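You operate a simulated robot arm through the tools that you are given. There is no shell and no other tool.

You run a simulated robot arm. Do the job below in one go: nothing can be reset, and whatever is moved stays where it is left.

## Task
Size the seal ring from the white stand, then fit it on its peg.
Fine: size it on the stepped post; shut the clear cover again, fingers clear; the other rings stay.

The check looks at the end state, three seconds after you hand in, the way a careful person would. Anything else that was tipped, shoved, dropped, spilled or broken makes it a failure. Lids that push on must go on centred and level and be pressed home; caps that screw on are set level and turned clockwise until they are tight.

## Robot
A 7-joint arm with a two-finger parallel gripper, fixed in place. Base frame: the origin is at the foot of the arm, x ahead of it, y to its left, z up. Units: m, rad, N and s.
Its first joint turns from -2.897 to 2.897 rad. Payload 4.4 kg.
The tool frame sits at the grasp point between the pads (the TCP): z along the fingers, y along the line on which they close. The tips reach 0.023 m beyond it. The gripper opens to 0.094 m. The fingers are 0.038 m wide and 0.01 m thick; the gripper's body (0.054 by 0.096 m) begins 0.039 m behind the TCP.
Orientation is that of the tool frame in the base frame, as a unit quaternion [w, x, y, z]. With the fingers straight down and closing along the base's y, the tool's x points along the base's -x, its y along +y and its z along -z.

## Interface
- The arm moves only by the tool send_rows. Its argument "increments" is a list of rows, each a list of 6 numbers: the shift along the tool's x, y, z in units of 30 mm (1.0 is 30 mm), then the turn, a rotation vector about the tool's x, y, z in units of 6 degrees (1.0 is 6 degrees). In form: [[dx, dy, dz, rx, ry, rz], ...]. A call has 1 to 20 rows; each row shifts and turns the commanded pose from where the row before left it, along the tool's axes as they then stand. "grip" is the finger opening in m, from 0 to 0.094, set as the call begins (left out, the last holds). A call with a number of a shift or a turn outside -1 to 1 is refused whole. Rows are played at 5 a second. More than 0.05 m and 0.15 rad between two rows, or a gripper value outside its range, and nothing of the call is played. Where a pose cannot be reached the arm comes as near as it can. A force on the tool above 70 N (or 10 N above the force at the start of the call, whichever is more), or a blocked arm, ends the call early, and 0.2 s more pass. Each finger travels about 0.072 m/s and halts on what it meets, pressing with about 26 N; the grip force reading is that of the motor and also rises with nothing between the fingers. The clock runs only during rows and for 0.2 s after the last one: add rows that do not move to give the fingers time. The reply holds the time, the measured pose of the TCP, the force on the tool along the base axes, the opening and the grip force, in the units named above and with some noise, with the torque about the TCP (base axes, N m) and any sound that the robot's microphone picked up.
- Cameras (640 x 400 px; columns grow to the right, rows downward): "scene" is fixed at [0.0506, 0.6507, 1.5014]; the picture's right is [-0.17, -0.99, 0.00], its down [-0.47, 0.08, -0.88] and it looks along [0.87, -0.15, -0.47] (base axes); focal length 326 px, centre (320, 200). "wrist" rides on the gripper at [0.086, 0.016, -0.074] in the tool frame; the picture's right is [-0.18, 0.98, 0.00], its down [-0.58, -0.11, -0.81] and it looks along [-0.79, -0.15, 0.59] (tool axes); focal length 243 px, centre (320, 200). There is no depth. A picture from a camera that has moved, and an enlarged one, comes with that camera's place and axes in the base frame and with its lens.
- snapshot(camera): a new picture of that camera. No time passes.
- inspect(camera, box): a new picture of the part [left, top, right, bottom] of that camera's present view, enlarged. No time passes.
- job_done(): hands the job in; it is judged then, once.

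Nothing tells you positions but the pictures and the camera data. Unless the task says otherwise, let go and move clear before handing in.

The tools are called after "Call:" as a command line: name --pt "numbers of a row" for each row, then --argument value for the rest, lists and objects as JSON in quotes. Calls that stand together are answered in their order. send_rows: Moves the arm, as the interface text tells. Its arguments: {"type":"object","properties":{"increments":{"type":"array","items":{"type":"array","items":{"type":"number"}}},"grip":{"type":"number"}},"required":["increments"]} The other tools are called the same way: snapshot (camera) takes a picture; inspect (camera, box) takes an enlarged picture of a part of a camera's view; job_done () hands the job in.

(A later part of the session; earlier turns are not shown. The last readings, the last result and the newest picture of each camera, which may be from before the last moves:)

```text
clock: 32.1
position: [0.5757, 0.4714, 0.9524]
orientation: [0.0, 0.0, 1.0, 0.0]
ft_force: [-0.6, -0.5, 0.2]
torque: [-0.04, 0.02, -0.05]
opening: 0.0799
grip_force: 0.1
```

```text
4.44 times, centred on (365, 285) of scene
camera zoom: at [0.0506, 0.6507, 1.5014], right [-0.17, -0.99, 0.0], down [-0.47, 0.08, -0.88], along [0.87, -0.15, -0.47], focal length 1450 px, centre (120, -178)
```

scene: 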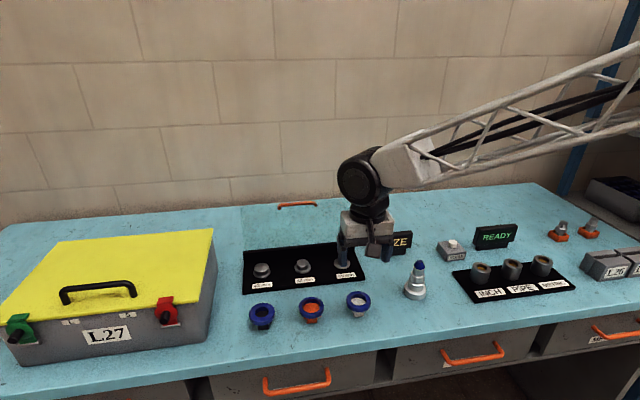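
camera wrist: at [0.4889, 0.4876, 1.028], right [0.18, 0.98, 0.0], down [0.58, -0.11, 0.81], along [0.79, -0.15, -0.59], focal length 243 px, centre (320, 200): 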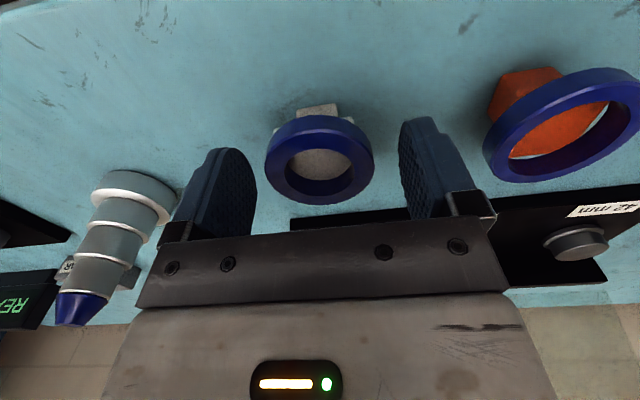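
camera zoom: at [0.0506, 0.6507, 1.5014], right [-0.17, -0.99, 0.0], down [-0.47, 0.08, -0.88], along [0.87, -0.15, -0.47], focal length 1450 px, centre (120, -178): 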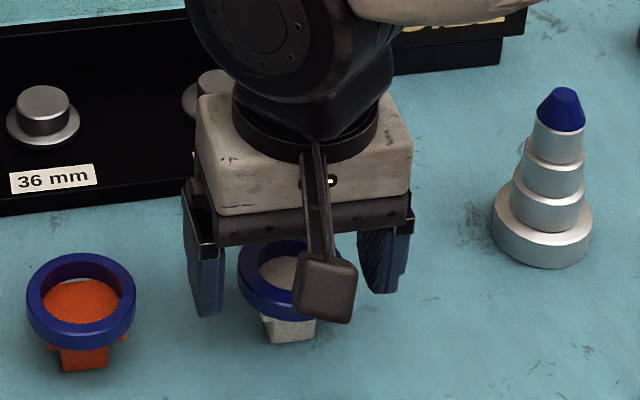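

The fingers straddle the ring, well centred. I'll close on it.

Call:
send_rows --pt "0 0 0 0 0 0" --pt "0 0 0 0 0 0" --pt "0 0 0 0 0 0" --grip 0.04

Call:
snapshot --camera "wrist"

```text
clock: 32.9
position: [0.5768, 0.4713, 0.9529]
orientation: [0.001, 0.001, 1.0, 0.001]
ft_force: [-1.0, 0.0, -0.4]
torque: [-0.01, -0.02, 0.0]
opening: 0.0546
grip_force: 26.0
```

```text
taken
camera wrist: at [0.4889, 0.4876, 1.0282], right [0.18, 0.98, 0.0], down [0.58, -0.11, 0.81], along [0.79, -0.15, -0.59], focal length 243 px, centre (320, 200)
```

wrist: 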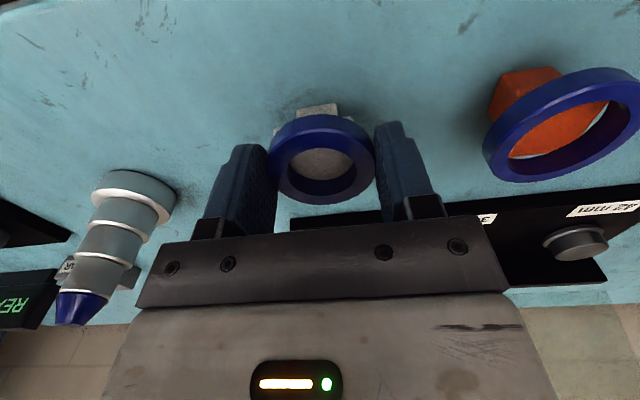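

The ring is gripped (OD ≈ 54.5 mm). I'll lift it and check.

Call:
send_rows --pt "0 0 -0.3 0 0 0" --pt "0 0 -0.6 0 0 0" --pt "0 0 -0.9 0 0 0" --pt "0 0 -0.9 0 0 0" --pt "0 0 -0.9 0 0 0" --pt "0 0 -0.9 0 0 0" --pt "0 0 0 0 0 0"

Call:
snapshot --camera "wrist"

Call:
inspect --camera "scene" --box '[310, 180, 450, 320]'

```text
clock: 34.5
position: [0.5711, 0.4714, 1.0875]
orientation: [0.001, -0.001, 1.0, 0.001]
ft_force: [0.6, -0.8, -1.2]
torque: [0.01, 0.0, -0.01]
opening: 0.0544
grip_force: 25.9
```

```text
taken
camera wrist: at [0.4844, 0.4874, 1.1624], right [0.18, 0.98, 0.0], down [0.58, -0.11, 0.81], along [0.79, -0.15, -0.59], focal length 243 px, centre (320, 200)
```

wrist: 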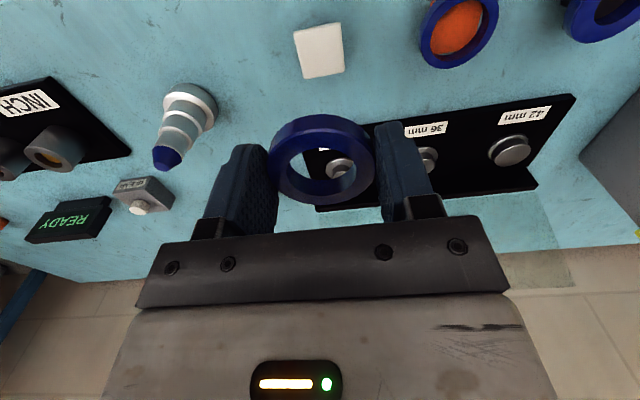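

```text
2.86 times, centred on (380, 250) of scene
camera zoom: at [0.0506, 0.6507, 1.5014], right [-0.17, -0.99, 0.0], down [-0.47, 0.08, -0.88], along [0.87, -0.15, -0.47], focal length 932 px, centre (149, 57)
```

zoom: 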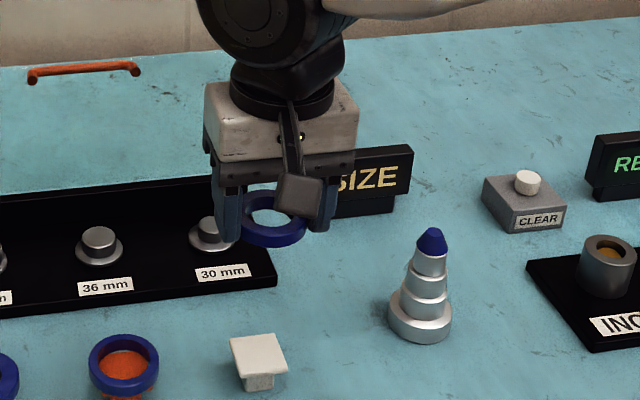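

Call:
inspect --camera "wrist" --box '[250, 100, 390, 220]'

Call:
inspect --camera "wrist" --box '[140, 70, 240, 190]'

```text
3.33 times, centred on (320, 160) of wrist
camera zoom: at [0.4844, 0.4874, 1.1624], right [0.18, 0.98, 0.0], down [0.58, -0.11, 0.81], along [0.79, -0.15, -0.59], focal length 809 px, centre (320, 333)
```

zoom: 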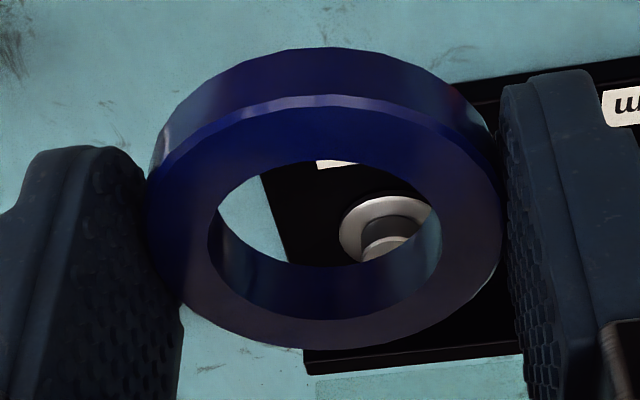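

```text
3.33 times, centred on (190, 130) of wrist
camera zoom: at [0.4844, 0.4874, 1.1624], right [0.18, 0.98, 0.0], down [0.58, -0.11, 0.81], along [0.79, -0.15, -0.59], focal length 809 px, centre (753, 433)
```

zoom: 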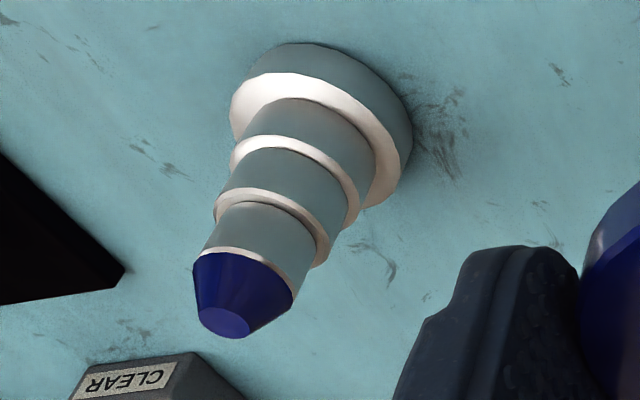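

The ring is held level and centred. I'll carry it above the stepped post.

Call:
send_rows --pt "-0.27 -0.9 0 0 0 0" --pt "-0.27 -0.9 0 0 0 0" --pt "-0.27 -0.9 0 0 0 0" --pt "-0.27 -0.9 0 0 0 0" --pt "-0.27 -0.9 0 0 0 0" --pt "-0.27 -0.9 0 0 0 0" --pt "0 0 0 0 0 0"

Call:
snapshot --camera "wrist"

Call:
inspect --camera "scene" --box '[350, 200, 490, 310]'

```text
clock: 36.1
position: [0.6215, 0.3094, 1.0853]
orientation: [0.001, 0.0, 1.0, 0.001]
ft_force: [-0.2, -0.7, 0.2]
torque: [0.01, 0.03, -0.01]
opening: 0.0544
grip_force: 26.0
```

```text
taken
camera wrist: at [0.5349, 0.327, 1.1607], right [0.18, 0.98, 0.0], down [0.58, -0.11, 0.81], along [0.79, -0.15, -0.59], focal length 243 px, centre (320, 200)
```

wrist: 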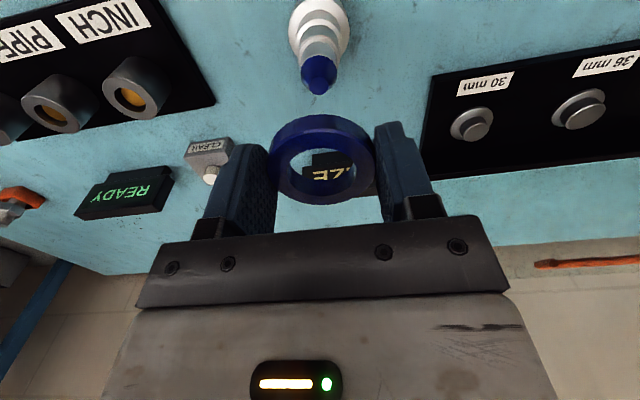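

```text
3.64 times, centred on (420, 255) of scene
camera zoom: at [0.0506, 0.6507, 1.5014], right [-0.17, -0.99, 0.0], down [-0.47, 0.08, -0.88], along [0.87, -0.15, -0.47], focal length 1186 px, centre (-44, 0)
```

zoom: 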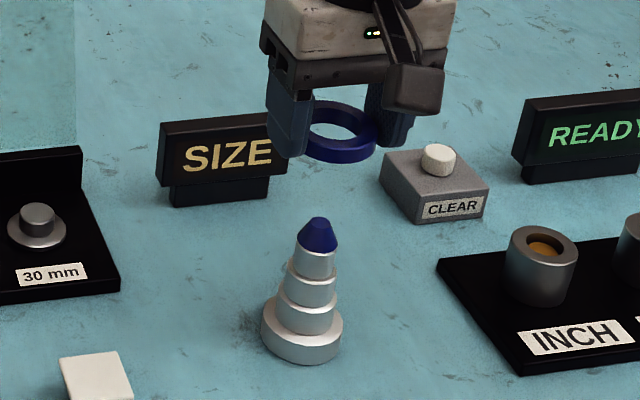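

Call:
inspect --camera "wrist" --box '[260, 0, 380, 100]'

Call:
inspect --camera "scene" --box '[395, 255, 435, 305]'

Call:
inspect --camera "scene" --box '[415, 210, 475, 250]'

```text
4.00 times, centred on (320, 50) of wrist
camera zoom: at [0.5349, 0.327, 1.1607], right [0.18, 0.98, 0.0], down [0.58, -0.11, 0.81], along [0.79, -0.15, -0.59], focal length 970 px, centre (320, 800)
```

zoom: 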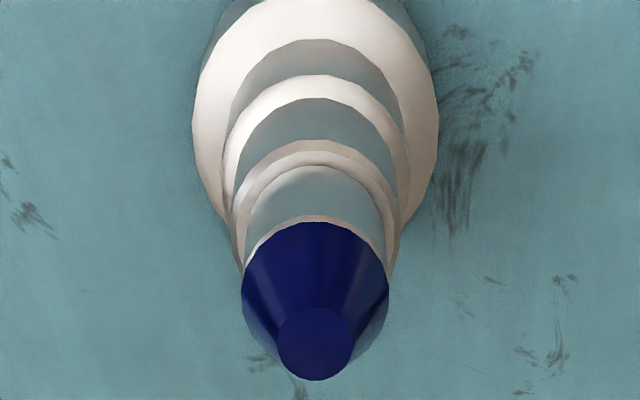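

```text
8.00 times, centred on (415, 280) of scene
camera zoom: at [0.0506, 0.6507, 1.5014], right [-0.17, -0.99, 0.0], down [-0.47, 0.08, -0.88], along [0.87, -0.15, -0.47], focal length 2609 px, centre (-440, -440)
```

zoom: 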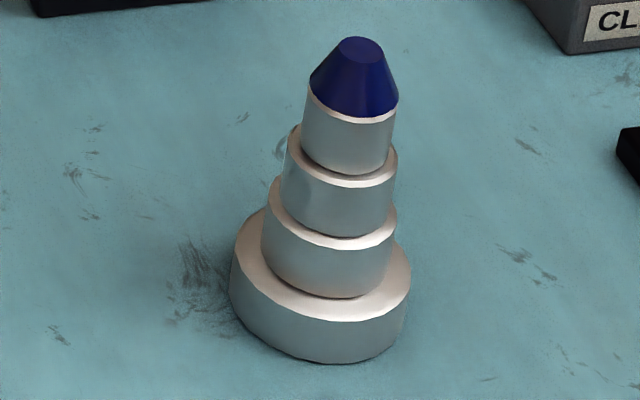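

```text
10.00 times, centred on (445, 230) of scene
camera zoom: at [0.0506, 0.6507, 1.5014], right [-0.17, -0.99, 0.0], down [-0.47, 0.08, -0.88], along [0.87, -0.15, -0.47], focal length 3261 px, centre (-930, -100)
```

zoom: 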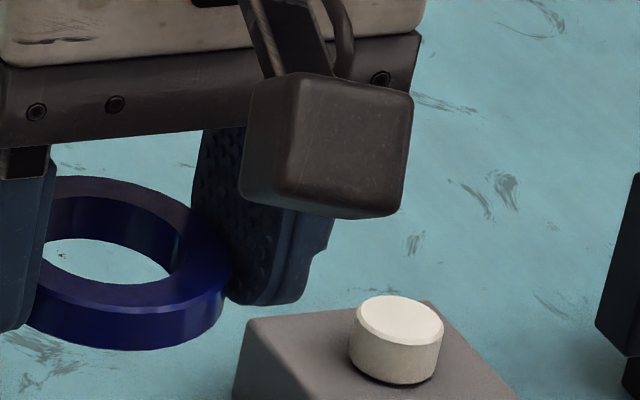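

The post apex is at about (0.618, 0.310, 1.006). I'll correct x/y and descend to just above the tip, then view again.

Call:
send_rows --pt "0.107 0.03 0.5 0 0 0" --pt "0 0 0.6 0 0 0" --pt "0 0 0.5 0 0 0" --pt "0 0 0 0 0 0"

Call:
snapshot --camera "wrist"

Call:
inspect --camera "scene" --box '[380, 220, 460, 310]'

Call:
inspect --camera "wrist" --box '[250, 50, 390, 210]'

```text
clock: 37.1
position: [0.6204, 0.31, 1.0384]
orientation: [0.001, 0.0, 1.0, 0.001]
ft_force: [-0.6, -1.2, -0.7]
torque: [0.07, 0.02, -0.03]
opening: 0.0545
grip_force: 25.8
```

```text
taken
camera wrist: at [0.5327, 0.3281, 1.1137], right [0.18, 0.98, 0.0], down [0.58, -0.11, 0.81], along [0.79, -0.15, -0.59], focal length 243 px, centre (320, 200)
```

wrist: 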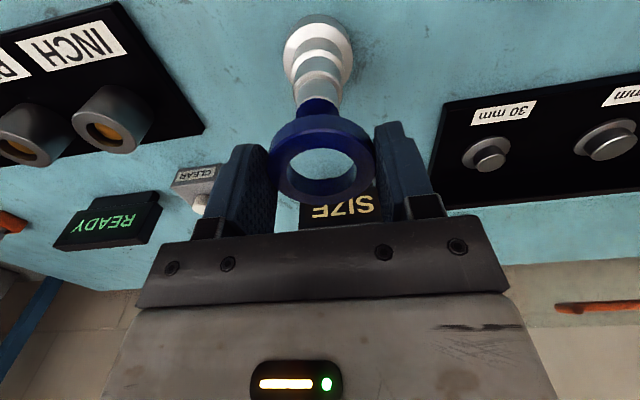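

```text
4.44 times, centred on (420, 265) of scene
camera zoom: at [0.0506, 0.6507, 1.5014], right [-0.17, -0.99, 0.0], down [-0.47, 0.08, -0.88], along [0.87, -0.15, -0.47], focal length 1450 px, centre (-124, -89)
```

zoom: 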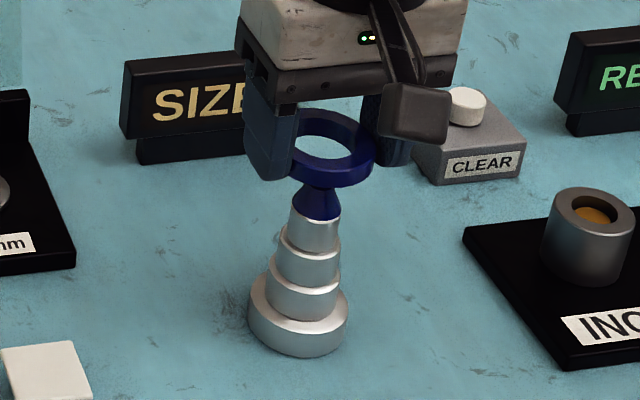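

```text
2.50 times, centred on (320, 130) of wrist
camera zoom: at [0.5327, 0.3281, 1.1137], right [0.18, 0.98, 0.0], down [0.58, -0.11, 0.81], along [0.79, -0.15, -0.59], focal length 606 px, centre (320, 375)
```

zoom: 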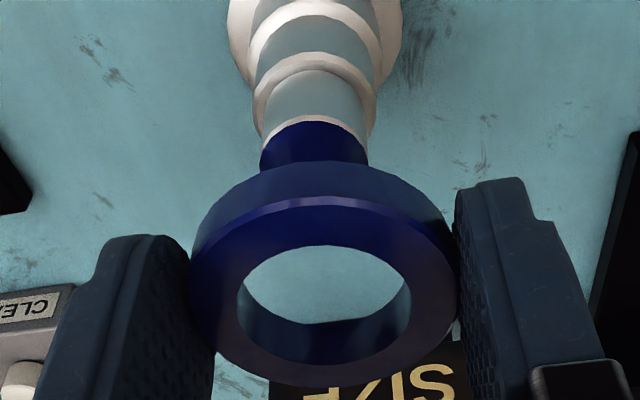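

Call:
inspect --camera "scene" --box '[400, 235, 440, 285]'

```text
8.00 times, centred on (420, 260) of scene
camera zoom: at [0.0506, 0.6507, 1.5014], right [-0.17, -0.99, 0.0], down [-0.47, 0.08, -0.88], along [0.87, -0.15, -0.47], focal length 2609 px, centre (-480, -280)
```

zoom: 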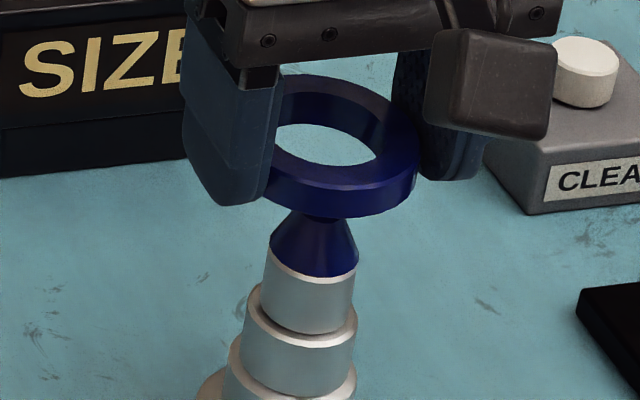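

Alignment with the post axis looks good in both views. I'll lower gently so the ring encircles the cone and check.

Call:
send_rows --pt "0 0 0.33 0 0 0" --pt "0 0 0.33 0 0 0" --pt "0 0 0.34 0 0 0" --pt "0 0 0 0 0 0"

Call:
inspect --camera "scene" --box '[395, 240, 435, 290]'

Call:
inspect --camera "wrist" --box '[250, 50, 390, 210]'

```text
clock: 38.1
position: [0.6195, 0.312, 1.0105]
orientation: [0.001, 0.0, 1.0, 0.001]
ft_force: [-0.5, -0.4, -0.6]
torque: [0.0, 0.0, 0.02]
opening: 0.0546
grip_force: 26.0
```

```text
8.00 times, centred on (415, 265) of scene
camera zoom: at [0.0506, 0.6507, 1.5014], right [-0.17, -0.99, 0.0], down [-0.47, 0.08, -0.88], along [0.87, -0.15, -0.47], focal length 2609 px, centre (-440, -320)
```

zoom: 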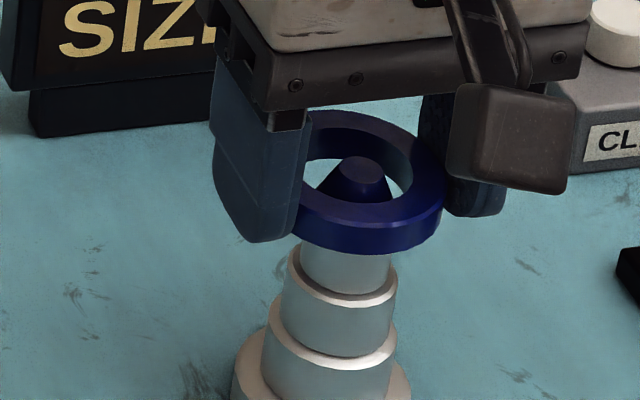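

```text
2.50 times, centred on (320, 130) of wrist
camera zoom: at [0.5332, 0.3274, 1.0846], right [0.18, 0.98, 0.0], down [0.58, -0.11, 0.81], along [0.79, -0.15, -0.59], focal length 606 px, centre (320, 375)
```

zoom: 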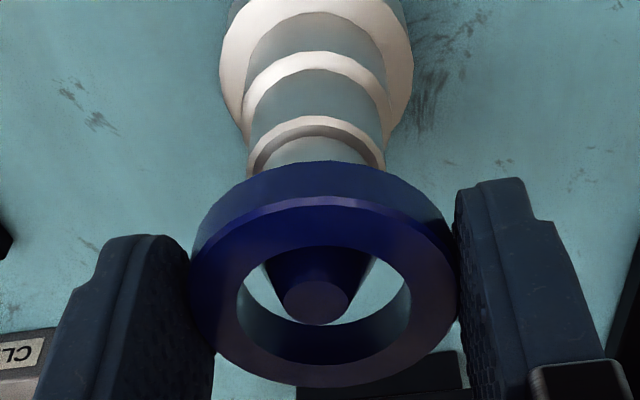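

The ring encircles the cone tip, with the post about 2 mm toward −y of the ring centre. I'll correct that and lower along the 30 step.

Call:
send_rows --pt "0 -0.06 0 0 0 0" --pt "0 0 0.23 0 0 0" --pt "0 0 0.23 0 0 0" --pt "0 0 0.23 0 0 0" --pt "0 0 0.2 0 0 0" --pt "0 0 0 0 0 0"

Call:
inspect --camera "scene" --box '[395, 240, 435, 290]'

Call:
inspect --camera "wrist" --box '[250, 50, 390, 210]'

```text
clock: 39.5
position: [0.6206, 0.3092, 0.985]
orientation: [0.002, 0.001, 1.0, 0.001]
ft_force: [-0.7, -1.8, 18.9]
torque: [-0.06, 0.27, 0.06]
opening: 0.0545
grip_force: 25.7
```

```text
8.00 times, centred on (415, 265) of scene
camera zoom: at [0.0506, 0.6507, 1.5014], right [-0.17, -0.99, 0.0], down [-0.47, 0.08, -0.88], along [0.87, -0.15, -0.47], focal length 2609 px, centre (-440, -320)
```

zoom: 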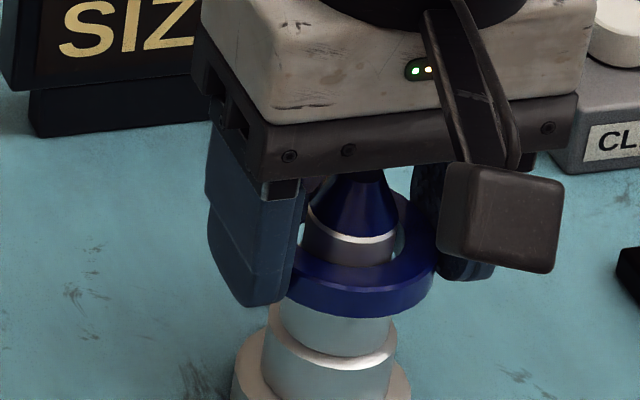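

```text
2.50 times, centred on (320, 130) of wrist
camera zoom: at [0.5332, 0.3257, 1.0593], right [0.18, 0.98, 0.0], down [0.58, -0.11, 0.81], along [0.79, -0.15, -0.59], focal length 606 px, centre (320, 375)
```

zoom: 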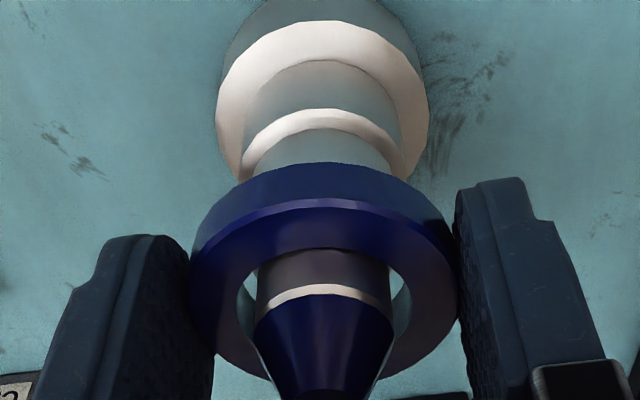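

There is contact at the 36 shoulder, and the torque shows it's on the −x side, so the ring sits slightly too far +x. I'll raise, shift −x about 1.5 mm and try again.

Call:
send_rows --pt "0 0 -0.12 0 0 0" --pt "0.05 -0.01 0 0 0 0" --pt "0 0 0.1 0 0 0" --pt "0 0 0.08 0 0 0" --pt "0 0 0 0 0 0"

```text
clock: 40.7
position: [0.6177, 0.3075, 0.9805]
orientation: [0.002, 0.001, 1.0, 0.001]
ft_force: [3.7, -1.2, 21.4]
torque: [0.12, 0.17, -0.06]
opening: 0.0546
grip_force: 26.0
```

Call:
send_rows --pt "0 0 -0.1 0 0 0" --pt "0.035 0.02 0 0 0 0" --pt "0 0 0.1 0 0 0" --pt "0 0 0.05 0 0 0" --pt "0 0 0 0 0 0"

Call:
inspect --camera "scene" --box '[395, 240, 435, 290]'

Call:
inspect --camera "wrist" --box '[250, 50, 390, 210]'

```text
clock: 41.9
position: [0.6173, 0.3088, 0.9796]
orientation: [0.001, 0.0, 1.0, 0.001]
ft_force: [-0.2, -0.1, -0.5]
torque: [0.01, -0.02, 0.04]
opening: 0.0546
grip_force: 25.9
```

```text
8.00 times, centred on (415, 265) of scene
camera zoom: at [0.0506, 0.6507, 1.5014], right [-0.17, -0.99, 0.0], down [-0.47, 0.08, -0.88], along [0.87, -0.15, -0.47], focal length 2609 px, centre (-440, -320)
```

zoom: 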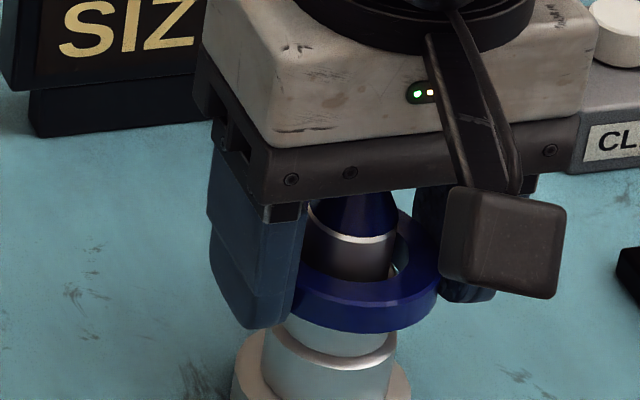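

```text
2.50 times, centred on (320, 130) of wrist
camera zoom: at [0.5299, 0.3259, 1.054], right [0.18, 0.98, 0.0], down [0.58, -0.11, 0.81], along [0.79, -0.15, -0.59], focal length 606 px, centre (320, 375)
```

zoom: 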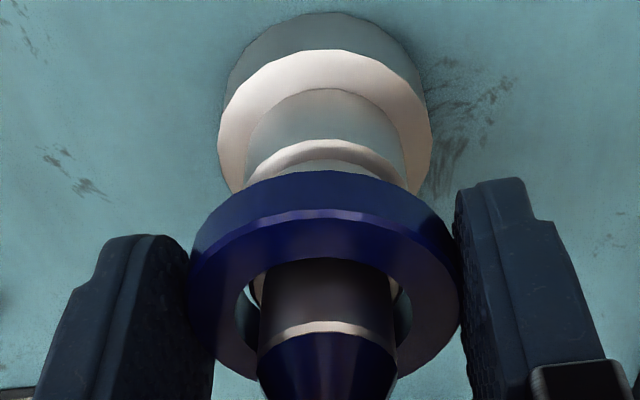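

The force dropped to zero, so the ring seems to be entering the 36 step. I'll lower a bit more.

Call:
send_rows --pt "0 0 0.1 0 0 0" --pt "0 0 0.1 0 0 0" --pt "0 0 0 0 0 0"

```text
clock: 42.7
position: [0.6164, 0.3095, 0.9737]
orientation: [0.002, 0.0, 1.0, 0.002]
ft_force: [-0.4, -0.5, 0.9]
torque: [0.01, 0.02, 0.0]
opening: 0.0547
grip_force: 25.5
```

Call:
send_rows --pt "0 0 0.1 0 0 0" --pt "0 0 0.1 0 0 0" --pt "0 0 0.1 0 0 0" --pt "0 0 0 0 0 0"

Call:
inspect --camera "scene" --box '[395, 240, 435, 290]'

Call:
inspect --camera "wrist" --box '[250, 50, 390, 210]'

```text
clock: 43.7
position: [0.6168, 0.3095, 0.9643]
orientation: [0.001, 0.0, 1.0, 0.001]
ft_force: [-3.9, 1.2, 0.7]
torque: [0.0, -0.01, -0.01]
opening: 0.0547
grip_force: 26.3
```

```text
8.00 times, centred on (415, 265) of scene
camera zoom: at [0.0506, 0.6507, 1.5014], right [-0.17, -0.99, 0.0], down [-0.47, 0.08, -0.88], along [0.87, -0.15, -0.47], focal length 2609 px, centre (-440, -320)
```

zoom: 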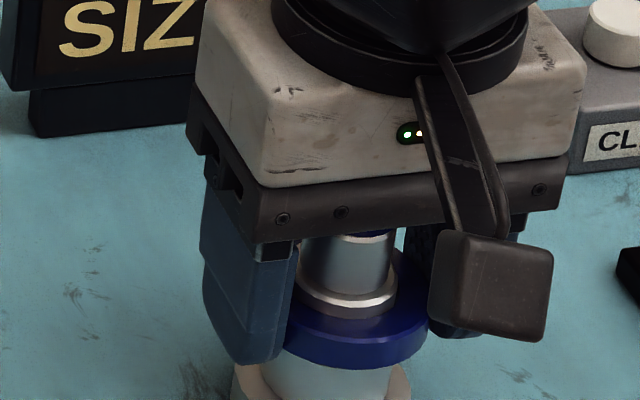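

```text
2.50 times, centred on (320, 130) of wrist
camera zoom: at [0.5306, 0.3261, 1.0391], right [0.18, 0.98, 0.0], down [0.58, -0.11, 0.81], along [0.79, -0.15, -0.59], focal length 606 px, centre (320, 375)
```

zoom: 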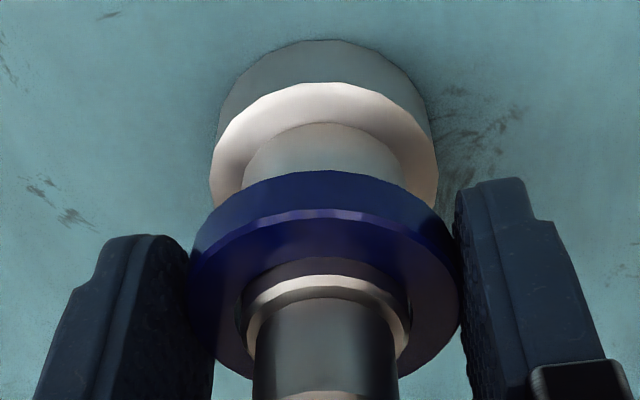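

The ring has slid over the 36 step. I'll lower until it seats on the next shoulder.

Call:
send_rows --pt "0 0 0.08 0 0 0" --pt "0 0 0.08 0 0 0" --pt "0 0 0 0 0 0"

Call:
send_rows --pt "0 0 0.08 0 0 0" --pt "0 0 0 0 0 0"

```text
clock: 44.6
position: [0.6174, 0.3102, 0.9617]
orientation: [0.004, -0.001, 1.0, 0.002]
ft_force: [-9.9, -6.2, 7.7]
torque: [0.14, 0.03, 0.01]
opening: 0.0543
grip_force: 26.0
stopped in row 3: the force on the tool passed its limit at 72 N (the readings are from after the stop); the commanded pose is now the measured one
```

```text
clock: 45.2
position: [0.6169, 0.3096, 0.9633]
orientation: [0.004, 0.0, 1.0, 0.002]
ft_force: [-23.5, -21.5, 53.8]
torque: [0.67, -0.09, 0.06]
opening: 0.0547
grip_force: 26.1
```

It made contact near the expected seat height. I'll back off the last press and look before releasing.

Call:
send_rows --pt "0 0 -0.1 0 0 0" --pt "0 0 0 0 0 0"

Call:
inspect --camera "scene" --box '[395, 240, 435, 290]'

Call:
inspect --camera "wrist" --box '[250, 50, 390, 210]'

Call:
snapshot --camera "scene"

```text
clock: 45.8
position: [0.6176, 0.3109, 0.9632]
orientation: [0.003, 0.0, 1.0, 0.003]
ft_force: [5.9, -3.2, 19.4]
torque: [0.1, 0.55, 0.09]
opening: 0.0547
grip_force: 26.1
```

```text
8.00 times, centred on (415, 265) of scene
camera zoom: at [0.0506, 0.6507, 1.5014], right [-0.17, -0.99, 0.0], down [-0.47, 0.08, -0.88], along [0.87, -0.15, -0.47], focal length 2609 px, centre (-440, -320)
```

zoom: 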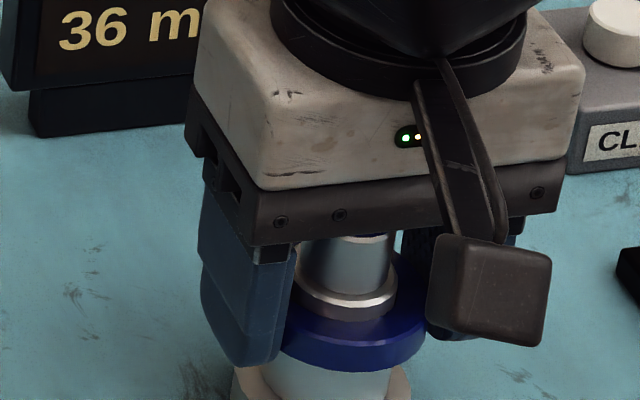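

```text
2.50 times, centred on (320, 130) of wrist
camera zoom: at [0.5306, 0.3264, 1.0378], right [0.18, 0.98, 0.0], down [0.58, -0.11, 0.81], along [0.8, -0.15, -0.59], focal length 606 px, centre (320, 375)
```

zoom: 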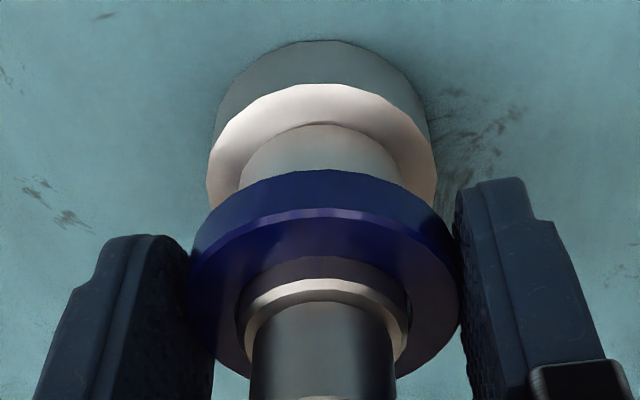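

```text
taken
```

scene: 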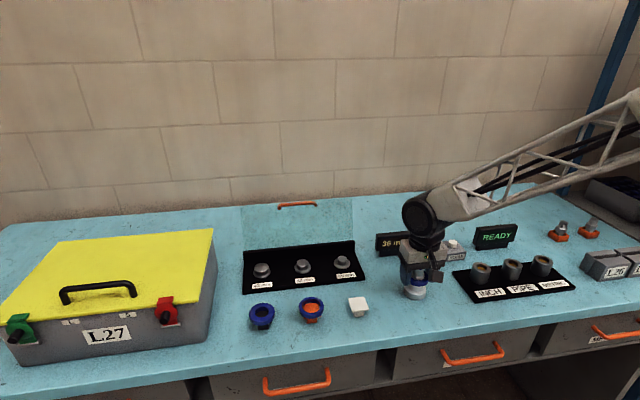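

The display now reads "36 mm". I'll open the fingers so the ring seats freely and the reading settles.

Call:
send_rows --pt "0 0 0 0 0 0" --pt "0 0 0 0 0 0" --pt "0 0 0 0 0 0" --grip 0.07

Call:
inspect --camera "scene" --box '[365, 220, 445, 300]'

Call:
snapshot --camera "wrist"

Call:
inspect --camera "wrist" --box '[250, 50, 390, 210]'

```text
clock: 46.6
position: [0.6162, 0.3101, 0.9631]
orientation: [0.002, 0.0, 1.0, 0.001]
ft_force: [3.6, 1.8, 7.5]
torque: [-0.1, 0.2, 0.0]
opening: 0.0703
grip_force: 0.0
```

```text
5.00 times, centred on (405, 260) of scene
camera zoom: at [0.0506, 0.6507, 1.5014], right [-0.17, -0.99, 0.0], down [-0.47, 0.08, -0.88], along [0.87, -0.15, -0.47], focal length 1631 px, centre (-105, -100)
```

zoom: 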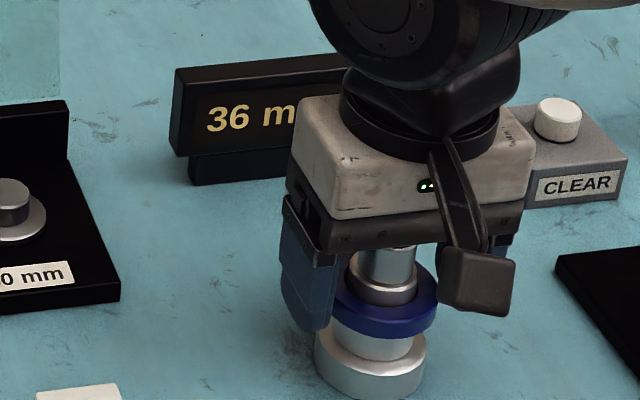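

```text
taken
camera wrist: at [0.5303, 0.3264, 1.0378], right [0.18, 0.98, 0.0], down [0.58, -0.11, 0.81], along [0.8, -0.15, -0.59], focal length 243 px, centre (320, 200)
```

wrist: 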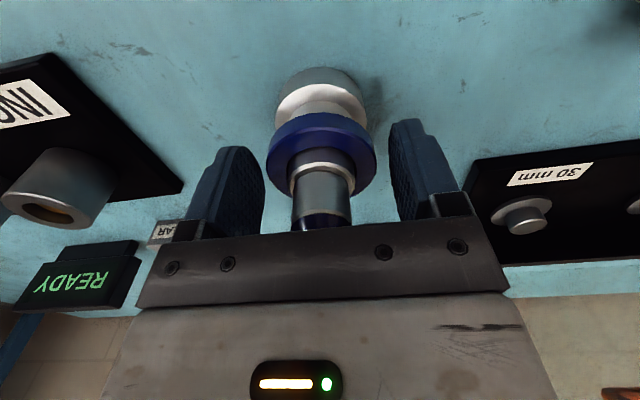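

```text
2.50 times, centred on (320, 130) of wrist
camera zoom: at [0.5303, 0.3264, 1.0378], right [0.18, 0.98, 0.0], down [0.58, -0.11, 0.81], along [0.8, -0.15, -0.59], focal length 606 px, centre (320, 375)
```

zoom: 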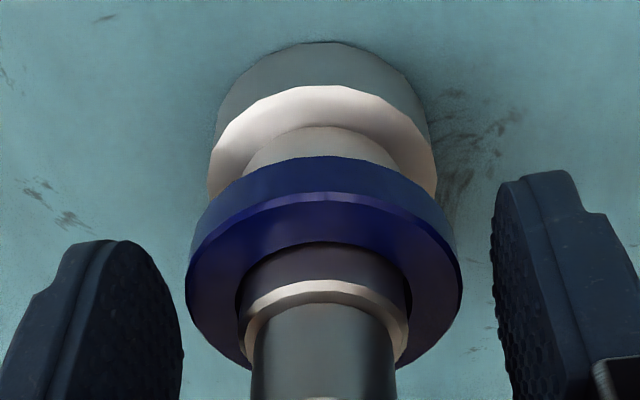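

The display reads 36 mm. The residual force shows the palm was touching the post tip, so I'll raise 2 mm and then re-grip the seated ring.

Call:
send_rows --pt "0 0 -0.06 0 0 0" --pt "0 0 0 0 0 0"

Call:
inspect --camera "wrist" --box '[220, 50, 420, 210]'

Call:
inspect --camera "scene" --box '[395, 250, 435, 300]'

```text
clock: 47.2
position: [0.618, 0.3106, 0.9639]
orientation: [0.003, 0.0, 1.0, 0.002]
ft_force: [-0.2, 0.1, 0.1]
torque: [0.01, -0.02, 0.04]
opening: 0.07
grip_force: 0.1
```

```text
2.50 times, centred on (320, 130) of wrist
camera zoom: at [0.5306, 0.3263, 1.0394], right [0.18, 0.98, 0.0], down [0.58, -0.11, 0.81], along [0.8, -0.15, -0.59], focal length 606 px, centre (320, 375)
```

zoom: 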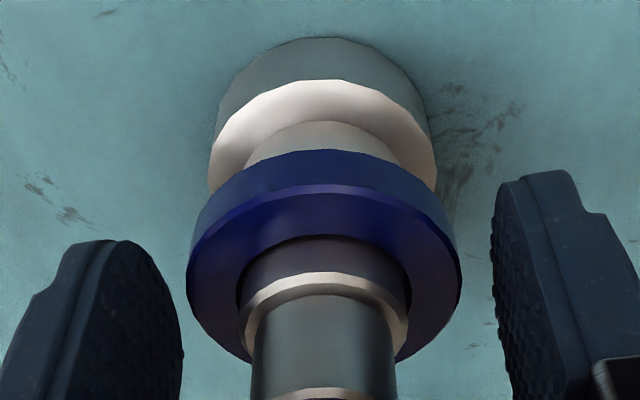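

```text
8.00 times, centred on (415, 275) of scene
camera zoom: at [0.0506, 0.6507, 1.5014], right [-0.17, -0.99, 0.0], down [-0.47, 0.08, -0.88], along [0.87, -0.15, -0.47], focal length 2609 px, centre (-440, -400)
```

zoom: 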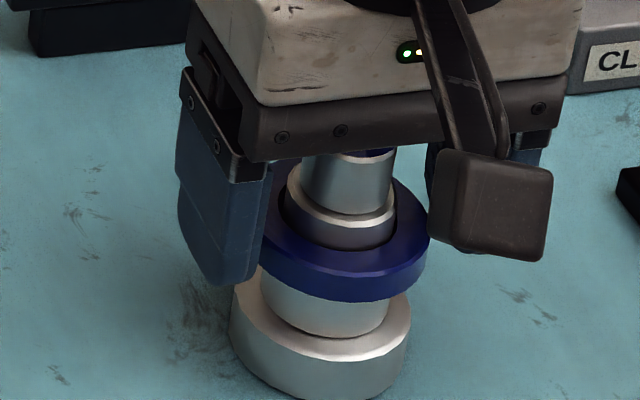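

The ring is seated level and the force is zero. I'll re-grip and lift it off.

Call:
send_rows --pt "0 0 0 0 0 0" --pt "0 0 0 0 0 0" --pt "0 0 0 0 0 0" --grip 0.04

Call:
send_rows --pt "0 0 -0.15 0 0 0" --pt "0 0 -0.2 0 0 0" --pt "0 0 -0.3 0 0 0" --pt "0 0 -0.3 0 0 0" --pt "0 0 -0.4 0 0 0" --pt "0 0 0 0 0 0"

Call:
snapshot --camera "wrist"

Call:
inspect --camera "scene" --box '[365, 220, 445, 310]'

```text
clock: 48.0
position: [0.6178, 0.3102, 0.9658]
orientation: [0.002, -0.001, 1.0, 0.0]
ft_force: [-0.2, 1.2, -0.7]
torque: [0.01, 0.03, -0.01]
opening: 0.0545
grip_force: 25.7
```

```text
clock: 49.4
position: [0.6167, 0.3089, 1.0057]
orientation: [0.004, 0.0, 1.0, 0.002]
ft_force: [-0.5, -0.1, 0.0]
torque: [0.0, 0.01, 0.03]
opening: 0.0543
grip_force: 26.5
```

```text
taken
camera wrist: at [0.5308, 0.3262, 1.0799], right [0.18, 0.98, 0.0], down [0.58, -0.11, 0.81], along [0.8, -0.15, -0.59], focal length 243 px, centre (320, 200)
```

wrist: 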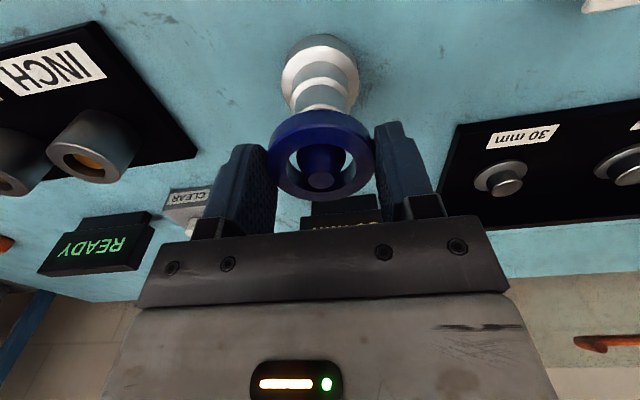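

```text
4.44 times, centred on (405, 265) of scene
camera zoom: at [0.0506, 0.6507, 1.5014], right [-0.17, -0.99, 0.0], down [-0.47, 0.08, -0.88], along [0.87, -0.15, -0.47], focal length 1450 px, centre (-58, -89)
```

zoom: 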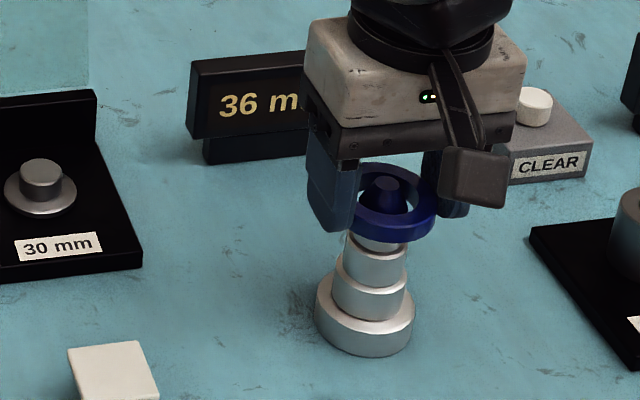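

The reading stays at 36 mm. I'll lift clear, then carry the ring toward the 36 mm peg.

Call:
send_rows --pt "0 0 -0.6 0 0 0" --pt "0 0 -0.9 0 0 0" --pt "0 0 -0.9 0 0 0" --pt "0 0 -0.9 0 0 0" --pt "0 0 0 0 0 0"

Call:
send_rows --pt "-0.42 0.9 0 0 0 0" --pt "-0.42 0.9 0 0 0 0" --pt "-0.42 0.9 0 0 0 0" --pt "-0.42 0.9 0 0 0 0" --pt "-0.42 0.9 0 0 0 0" --pt "-0.42 0.9 0 0 0 0" --pt "-0.42 0.9 0 0 0 0" --pt "-0.42 0.9 0 0 0 0" --pt "-0.42 0.9 0 0 0 0" --pt "-0.42 0.9 0 0 0 0" --pt "0 0 0 0 0 0"

Call:
snapshot --camera "wrist"

Call:
snapshot --camera "scene"

Call:
inspect --camera "scene" --box '[360, 220, 440, 310]'

```text
clock: 50.6
position: [0.6182, 0.3082, 1.1043]
orientation: [0.003, 0.002, 1.0, 0.001]
ft_force: [-0.2, 0.1, -0.3]
torque: [0.03, 0.01, 0.01]
opening: 0.0549
grip_force: 25.5
```

```text
clock: 53.0
position: [0.7422, 0.5788, 1.1068]
orientation: [0.002, 0.001, 1.0, 0.001]
ft_force: [-0.6, 0.0, -0.2]
torque: [0.03, 0.0, -0.01]
opening: 0.0545
grip_force: 25.8
```

```text
taken
camera wrist: at [0.6551, 0.5962, 1.1816], right [0.18, 0.98, 0.0], down [0.58, -0.11, 0.81], along [0.8, -0.15, -0.59], focal length 243 px, centre (320, 200)
```

wrist: 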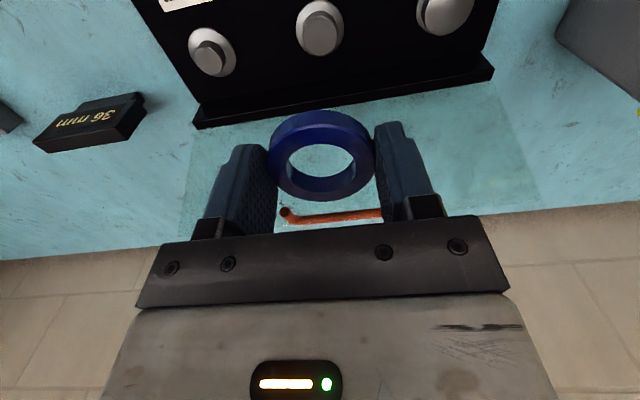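

```text
taken
```

scene: 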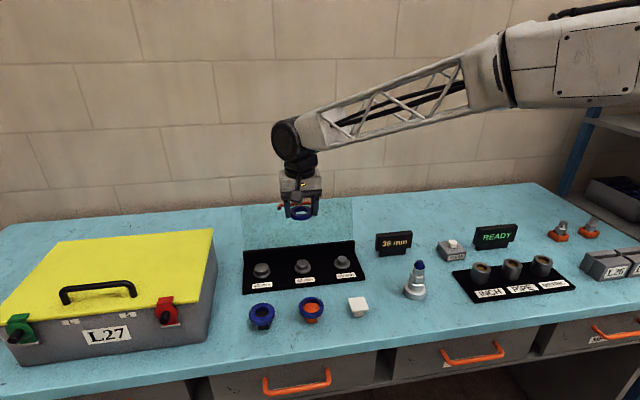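

```text
4.44 times, centred on (400, 265) of scene
camera zoom: at [0.0506, 0.6507, 1.5014], right [-0.17, -0.99, 0.0], down [-0.47, 0.08, -0.88], along [0.87, -0.15, -0.47], focal length 1450 px, centre (-36, -89)
```

zoom: 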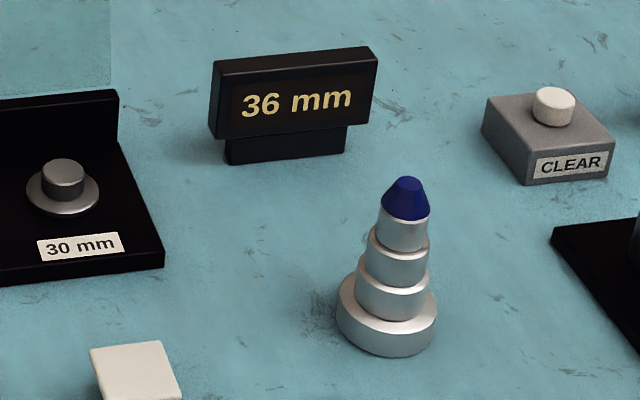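

The size is confirmed at 36 mm. Now I'll locate the 36 mm peg precisely.

Call:
inspect --camera "wrist" --box '[270, 0, 370, 80]'

Call:
inspect --camera "scene" --box '[280, 250, 330, 295]'

Call:
inspect --camera "scene" --box '[270, 180, 340, 240]'

Call:
inspect --camera "wrist" --box '[250, 100, 390, 220]'

```text
5.00 times, centred on (320, 40) of wrist
camera zoom: at [0.6551, 0.5962, 1.1816], right [0.18, 0.98, 0.0], down [0.58, -0.11, 0.81], along [0.8, -0.15, -0.59], focal length 1213 px, centre (320, 1000)
```

zoom: 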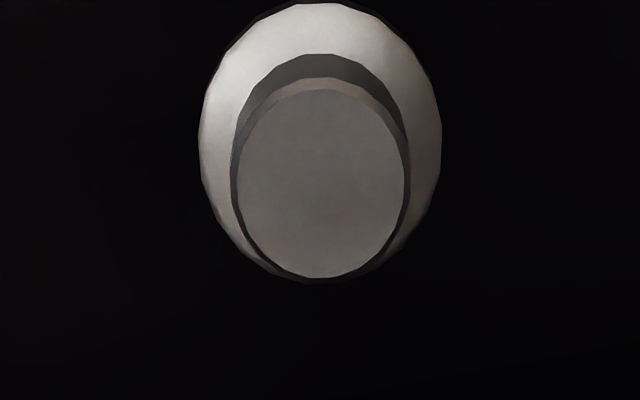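

```text
8.89 times, centred on (305, 272) of scene
camera zoom: at [0.0506, 0.6507, 1.5014], right [-0.17, -0.99, 0.0], down [-0.47, 0.08, -0.88], along [0.87, -0.15, -0.47], focal length 2899 px, centre (453, -444)
```

zoom: 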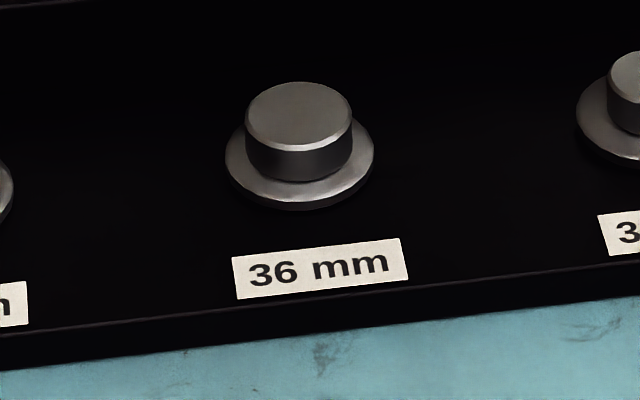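

```text
6.67 times, centred on (305, 210) of scene
camera zoom: at [0.0506, 0.6507, 1.5014], right [-0.17, -0.99, 0.0], down [-0.47, 0.08, -0.88], along [0.87, -0.15, -0.47], focal length 2174 px, centre (420, 133)
```

zoom: 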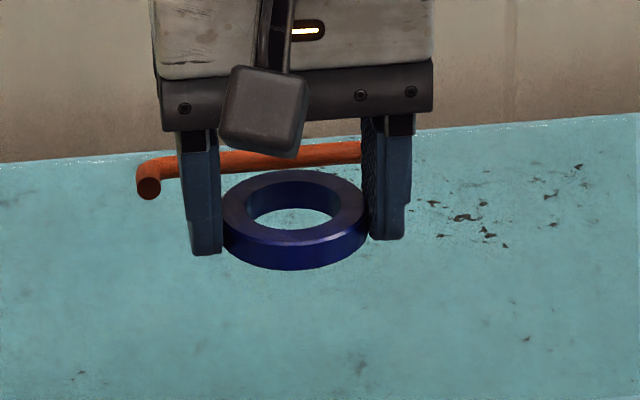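

```text
3.33 times, centred on (320, 160) of wrist
camera zoom: at [0.6551, 0.5962, 1.1816], right [0.18, 0.98, 0.0], down [0.58, -0.11, 0.81], along [0.8, -0.15, -0.59], focal length 809 px, centre (320, 333)
```

zoom: 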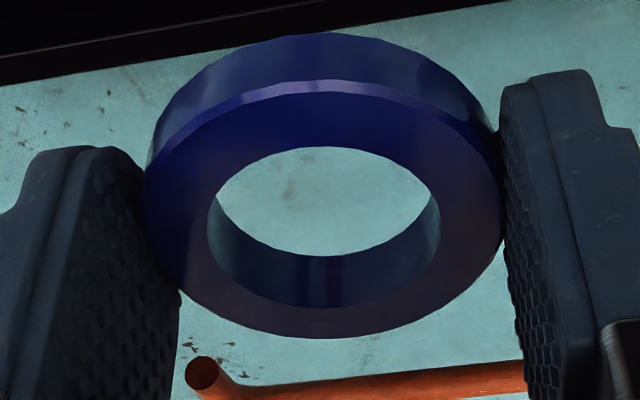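

The 36 peg is at about (0.744, 0.5795), top z≈0.931. I'll lower the ring to just above it, with a 2 mm x correction.

Call:
send_rows --pt "-0.06 0.02 0.6 0 0 0" --pt "0 0 0.9 0 0 0" --pt "0 0 0.9 0 0 0" --pt "0 0 0.9 0 0 0" --pt "0 0 0.9 0 0 0" --pt "0 0 0.3 0 0 0" --pt "0 0 0 0 0 0"

Call:
inspect --camera "scene" --box '[270, 230, 340, 290]'

Call:
inspect --camera "wrist" --box '[240, 40, 400, 220]'

Call:
snapshot --camera "scene"

```text
clock: 54.6
position: [0.744, 0.5808, 0.9725]
orientation: [0.003, 0.0, 1.0, 0.002]
ft_force: [0.5, 0.1, -0.3]
torque: [-0.01, 0.02, 0.01]
opening: 0.0548
grip_force: 26.2
```

```text
6.67 times, centred on (305, 260) of scene
camera zoom: at [0.0506, 0.6507, 1.5014], right [-0.17, -0.99, 0.0], down [-0.47, 0.08, -0.88], along [0.87, -0.15, -0.47], focal length 2174 px, centre (420, -200)
```

zoom: 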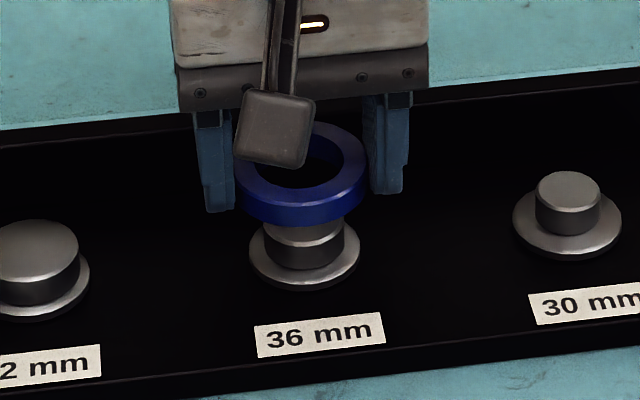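

```text
2.22 times, centred on (320, 130) of wrist
camera zoom: at [0.6573, 0.5972, 1.0466], right [0.18, 0.98, 0.0], down [0.58, -0.11, 0.81], along [0.8, -0.15, -0.59], focal length 539 px, centre (320, 356)
```

zoom: 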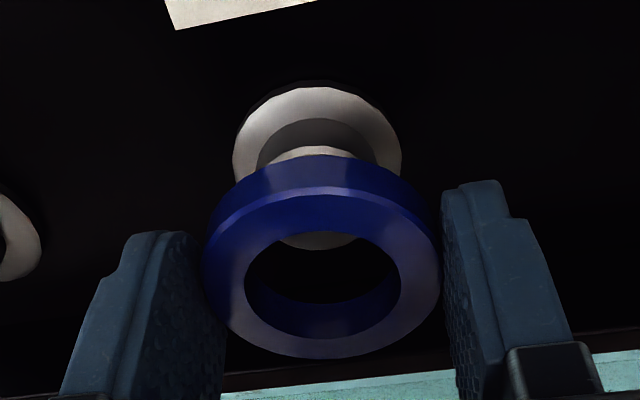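

```text
taken
```

scene: 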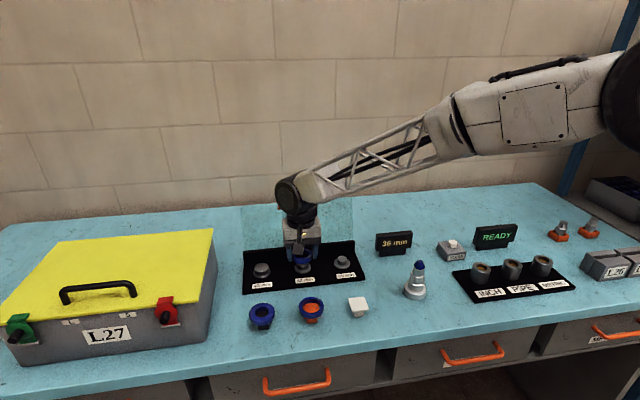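

The ring is aligned in the scene view and about 1 mm to +y in the wrist view. I'll apply a 1 mm −y correction and lower onto the peg, watching the force.

Call:
send_rows --pt "0 -0.03 0.15 0 0 0" --pt "0 0 0.15 0 0 0" --pt "0 0 0.15 0 0 0" --pt "0 0 0.12 0 0 0" --pt "0 0 0.1 0 0 0" --pt "0 0 0 0 0 0"

Call:
inspect --camera "scene" --box '[270, 230, 340, 290]'

Call:
inspect --camera "wrist" --box '[240, 40, 400, 220]'

```text
clock: 56.0
position: [0.7455, 0.5797, 0.9525]
orientation: [0.003, 0.0, 1.0, 0.001]
ft_force: [4.8, 1.4, 19.8]
torque: [-0.02, 0.09, 0.01]
opening: 0.0546
grip_force: 25.7
```

```text
6.67 times, centred on (305, 260) of scene
camera zoom: at [0.0506, 0.6507, 1.5014], right [-0.17, -0.99, 0.0], down [-0.47, 0.08, -0.88], along [0.87, -0.15, -0.47], focal length 2174 px, centre (420, -200)
```

zoom: 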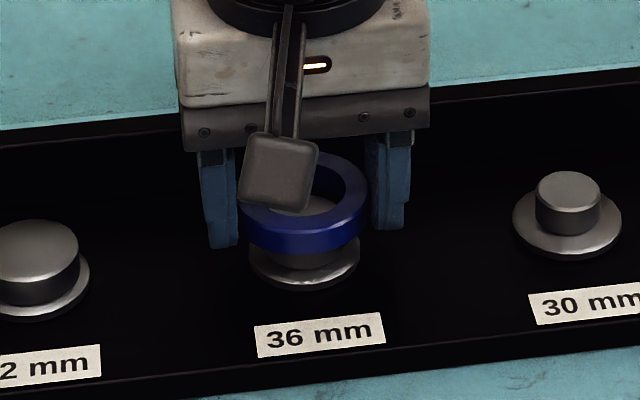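

```text
2.22 times, centred on (320, 130) of wrist
camera zoom: at [0.6589, 0.5964, 1.0269], right [0.18, 0.98, 0.01], down [0.58, -0.11, 0.81], along [0.8, -0.15, -0.59], focal length 539 px, centre (320, 356)
```

zoom: 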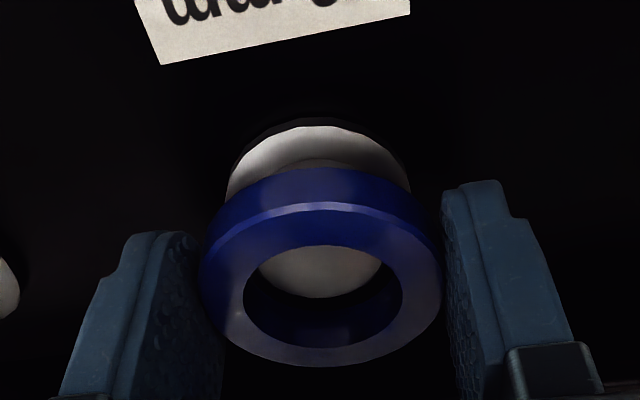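

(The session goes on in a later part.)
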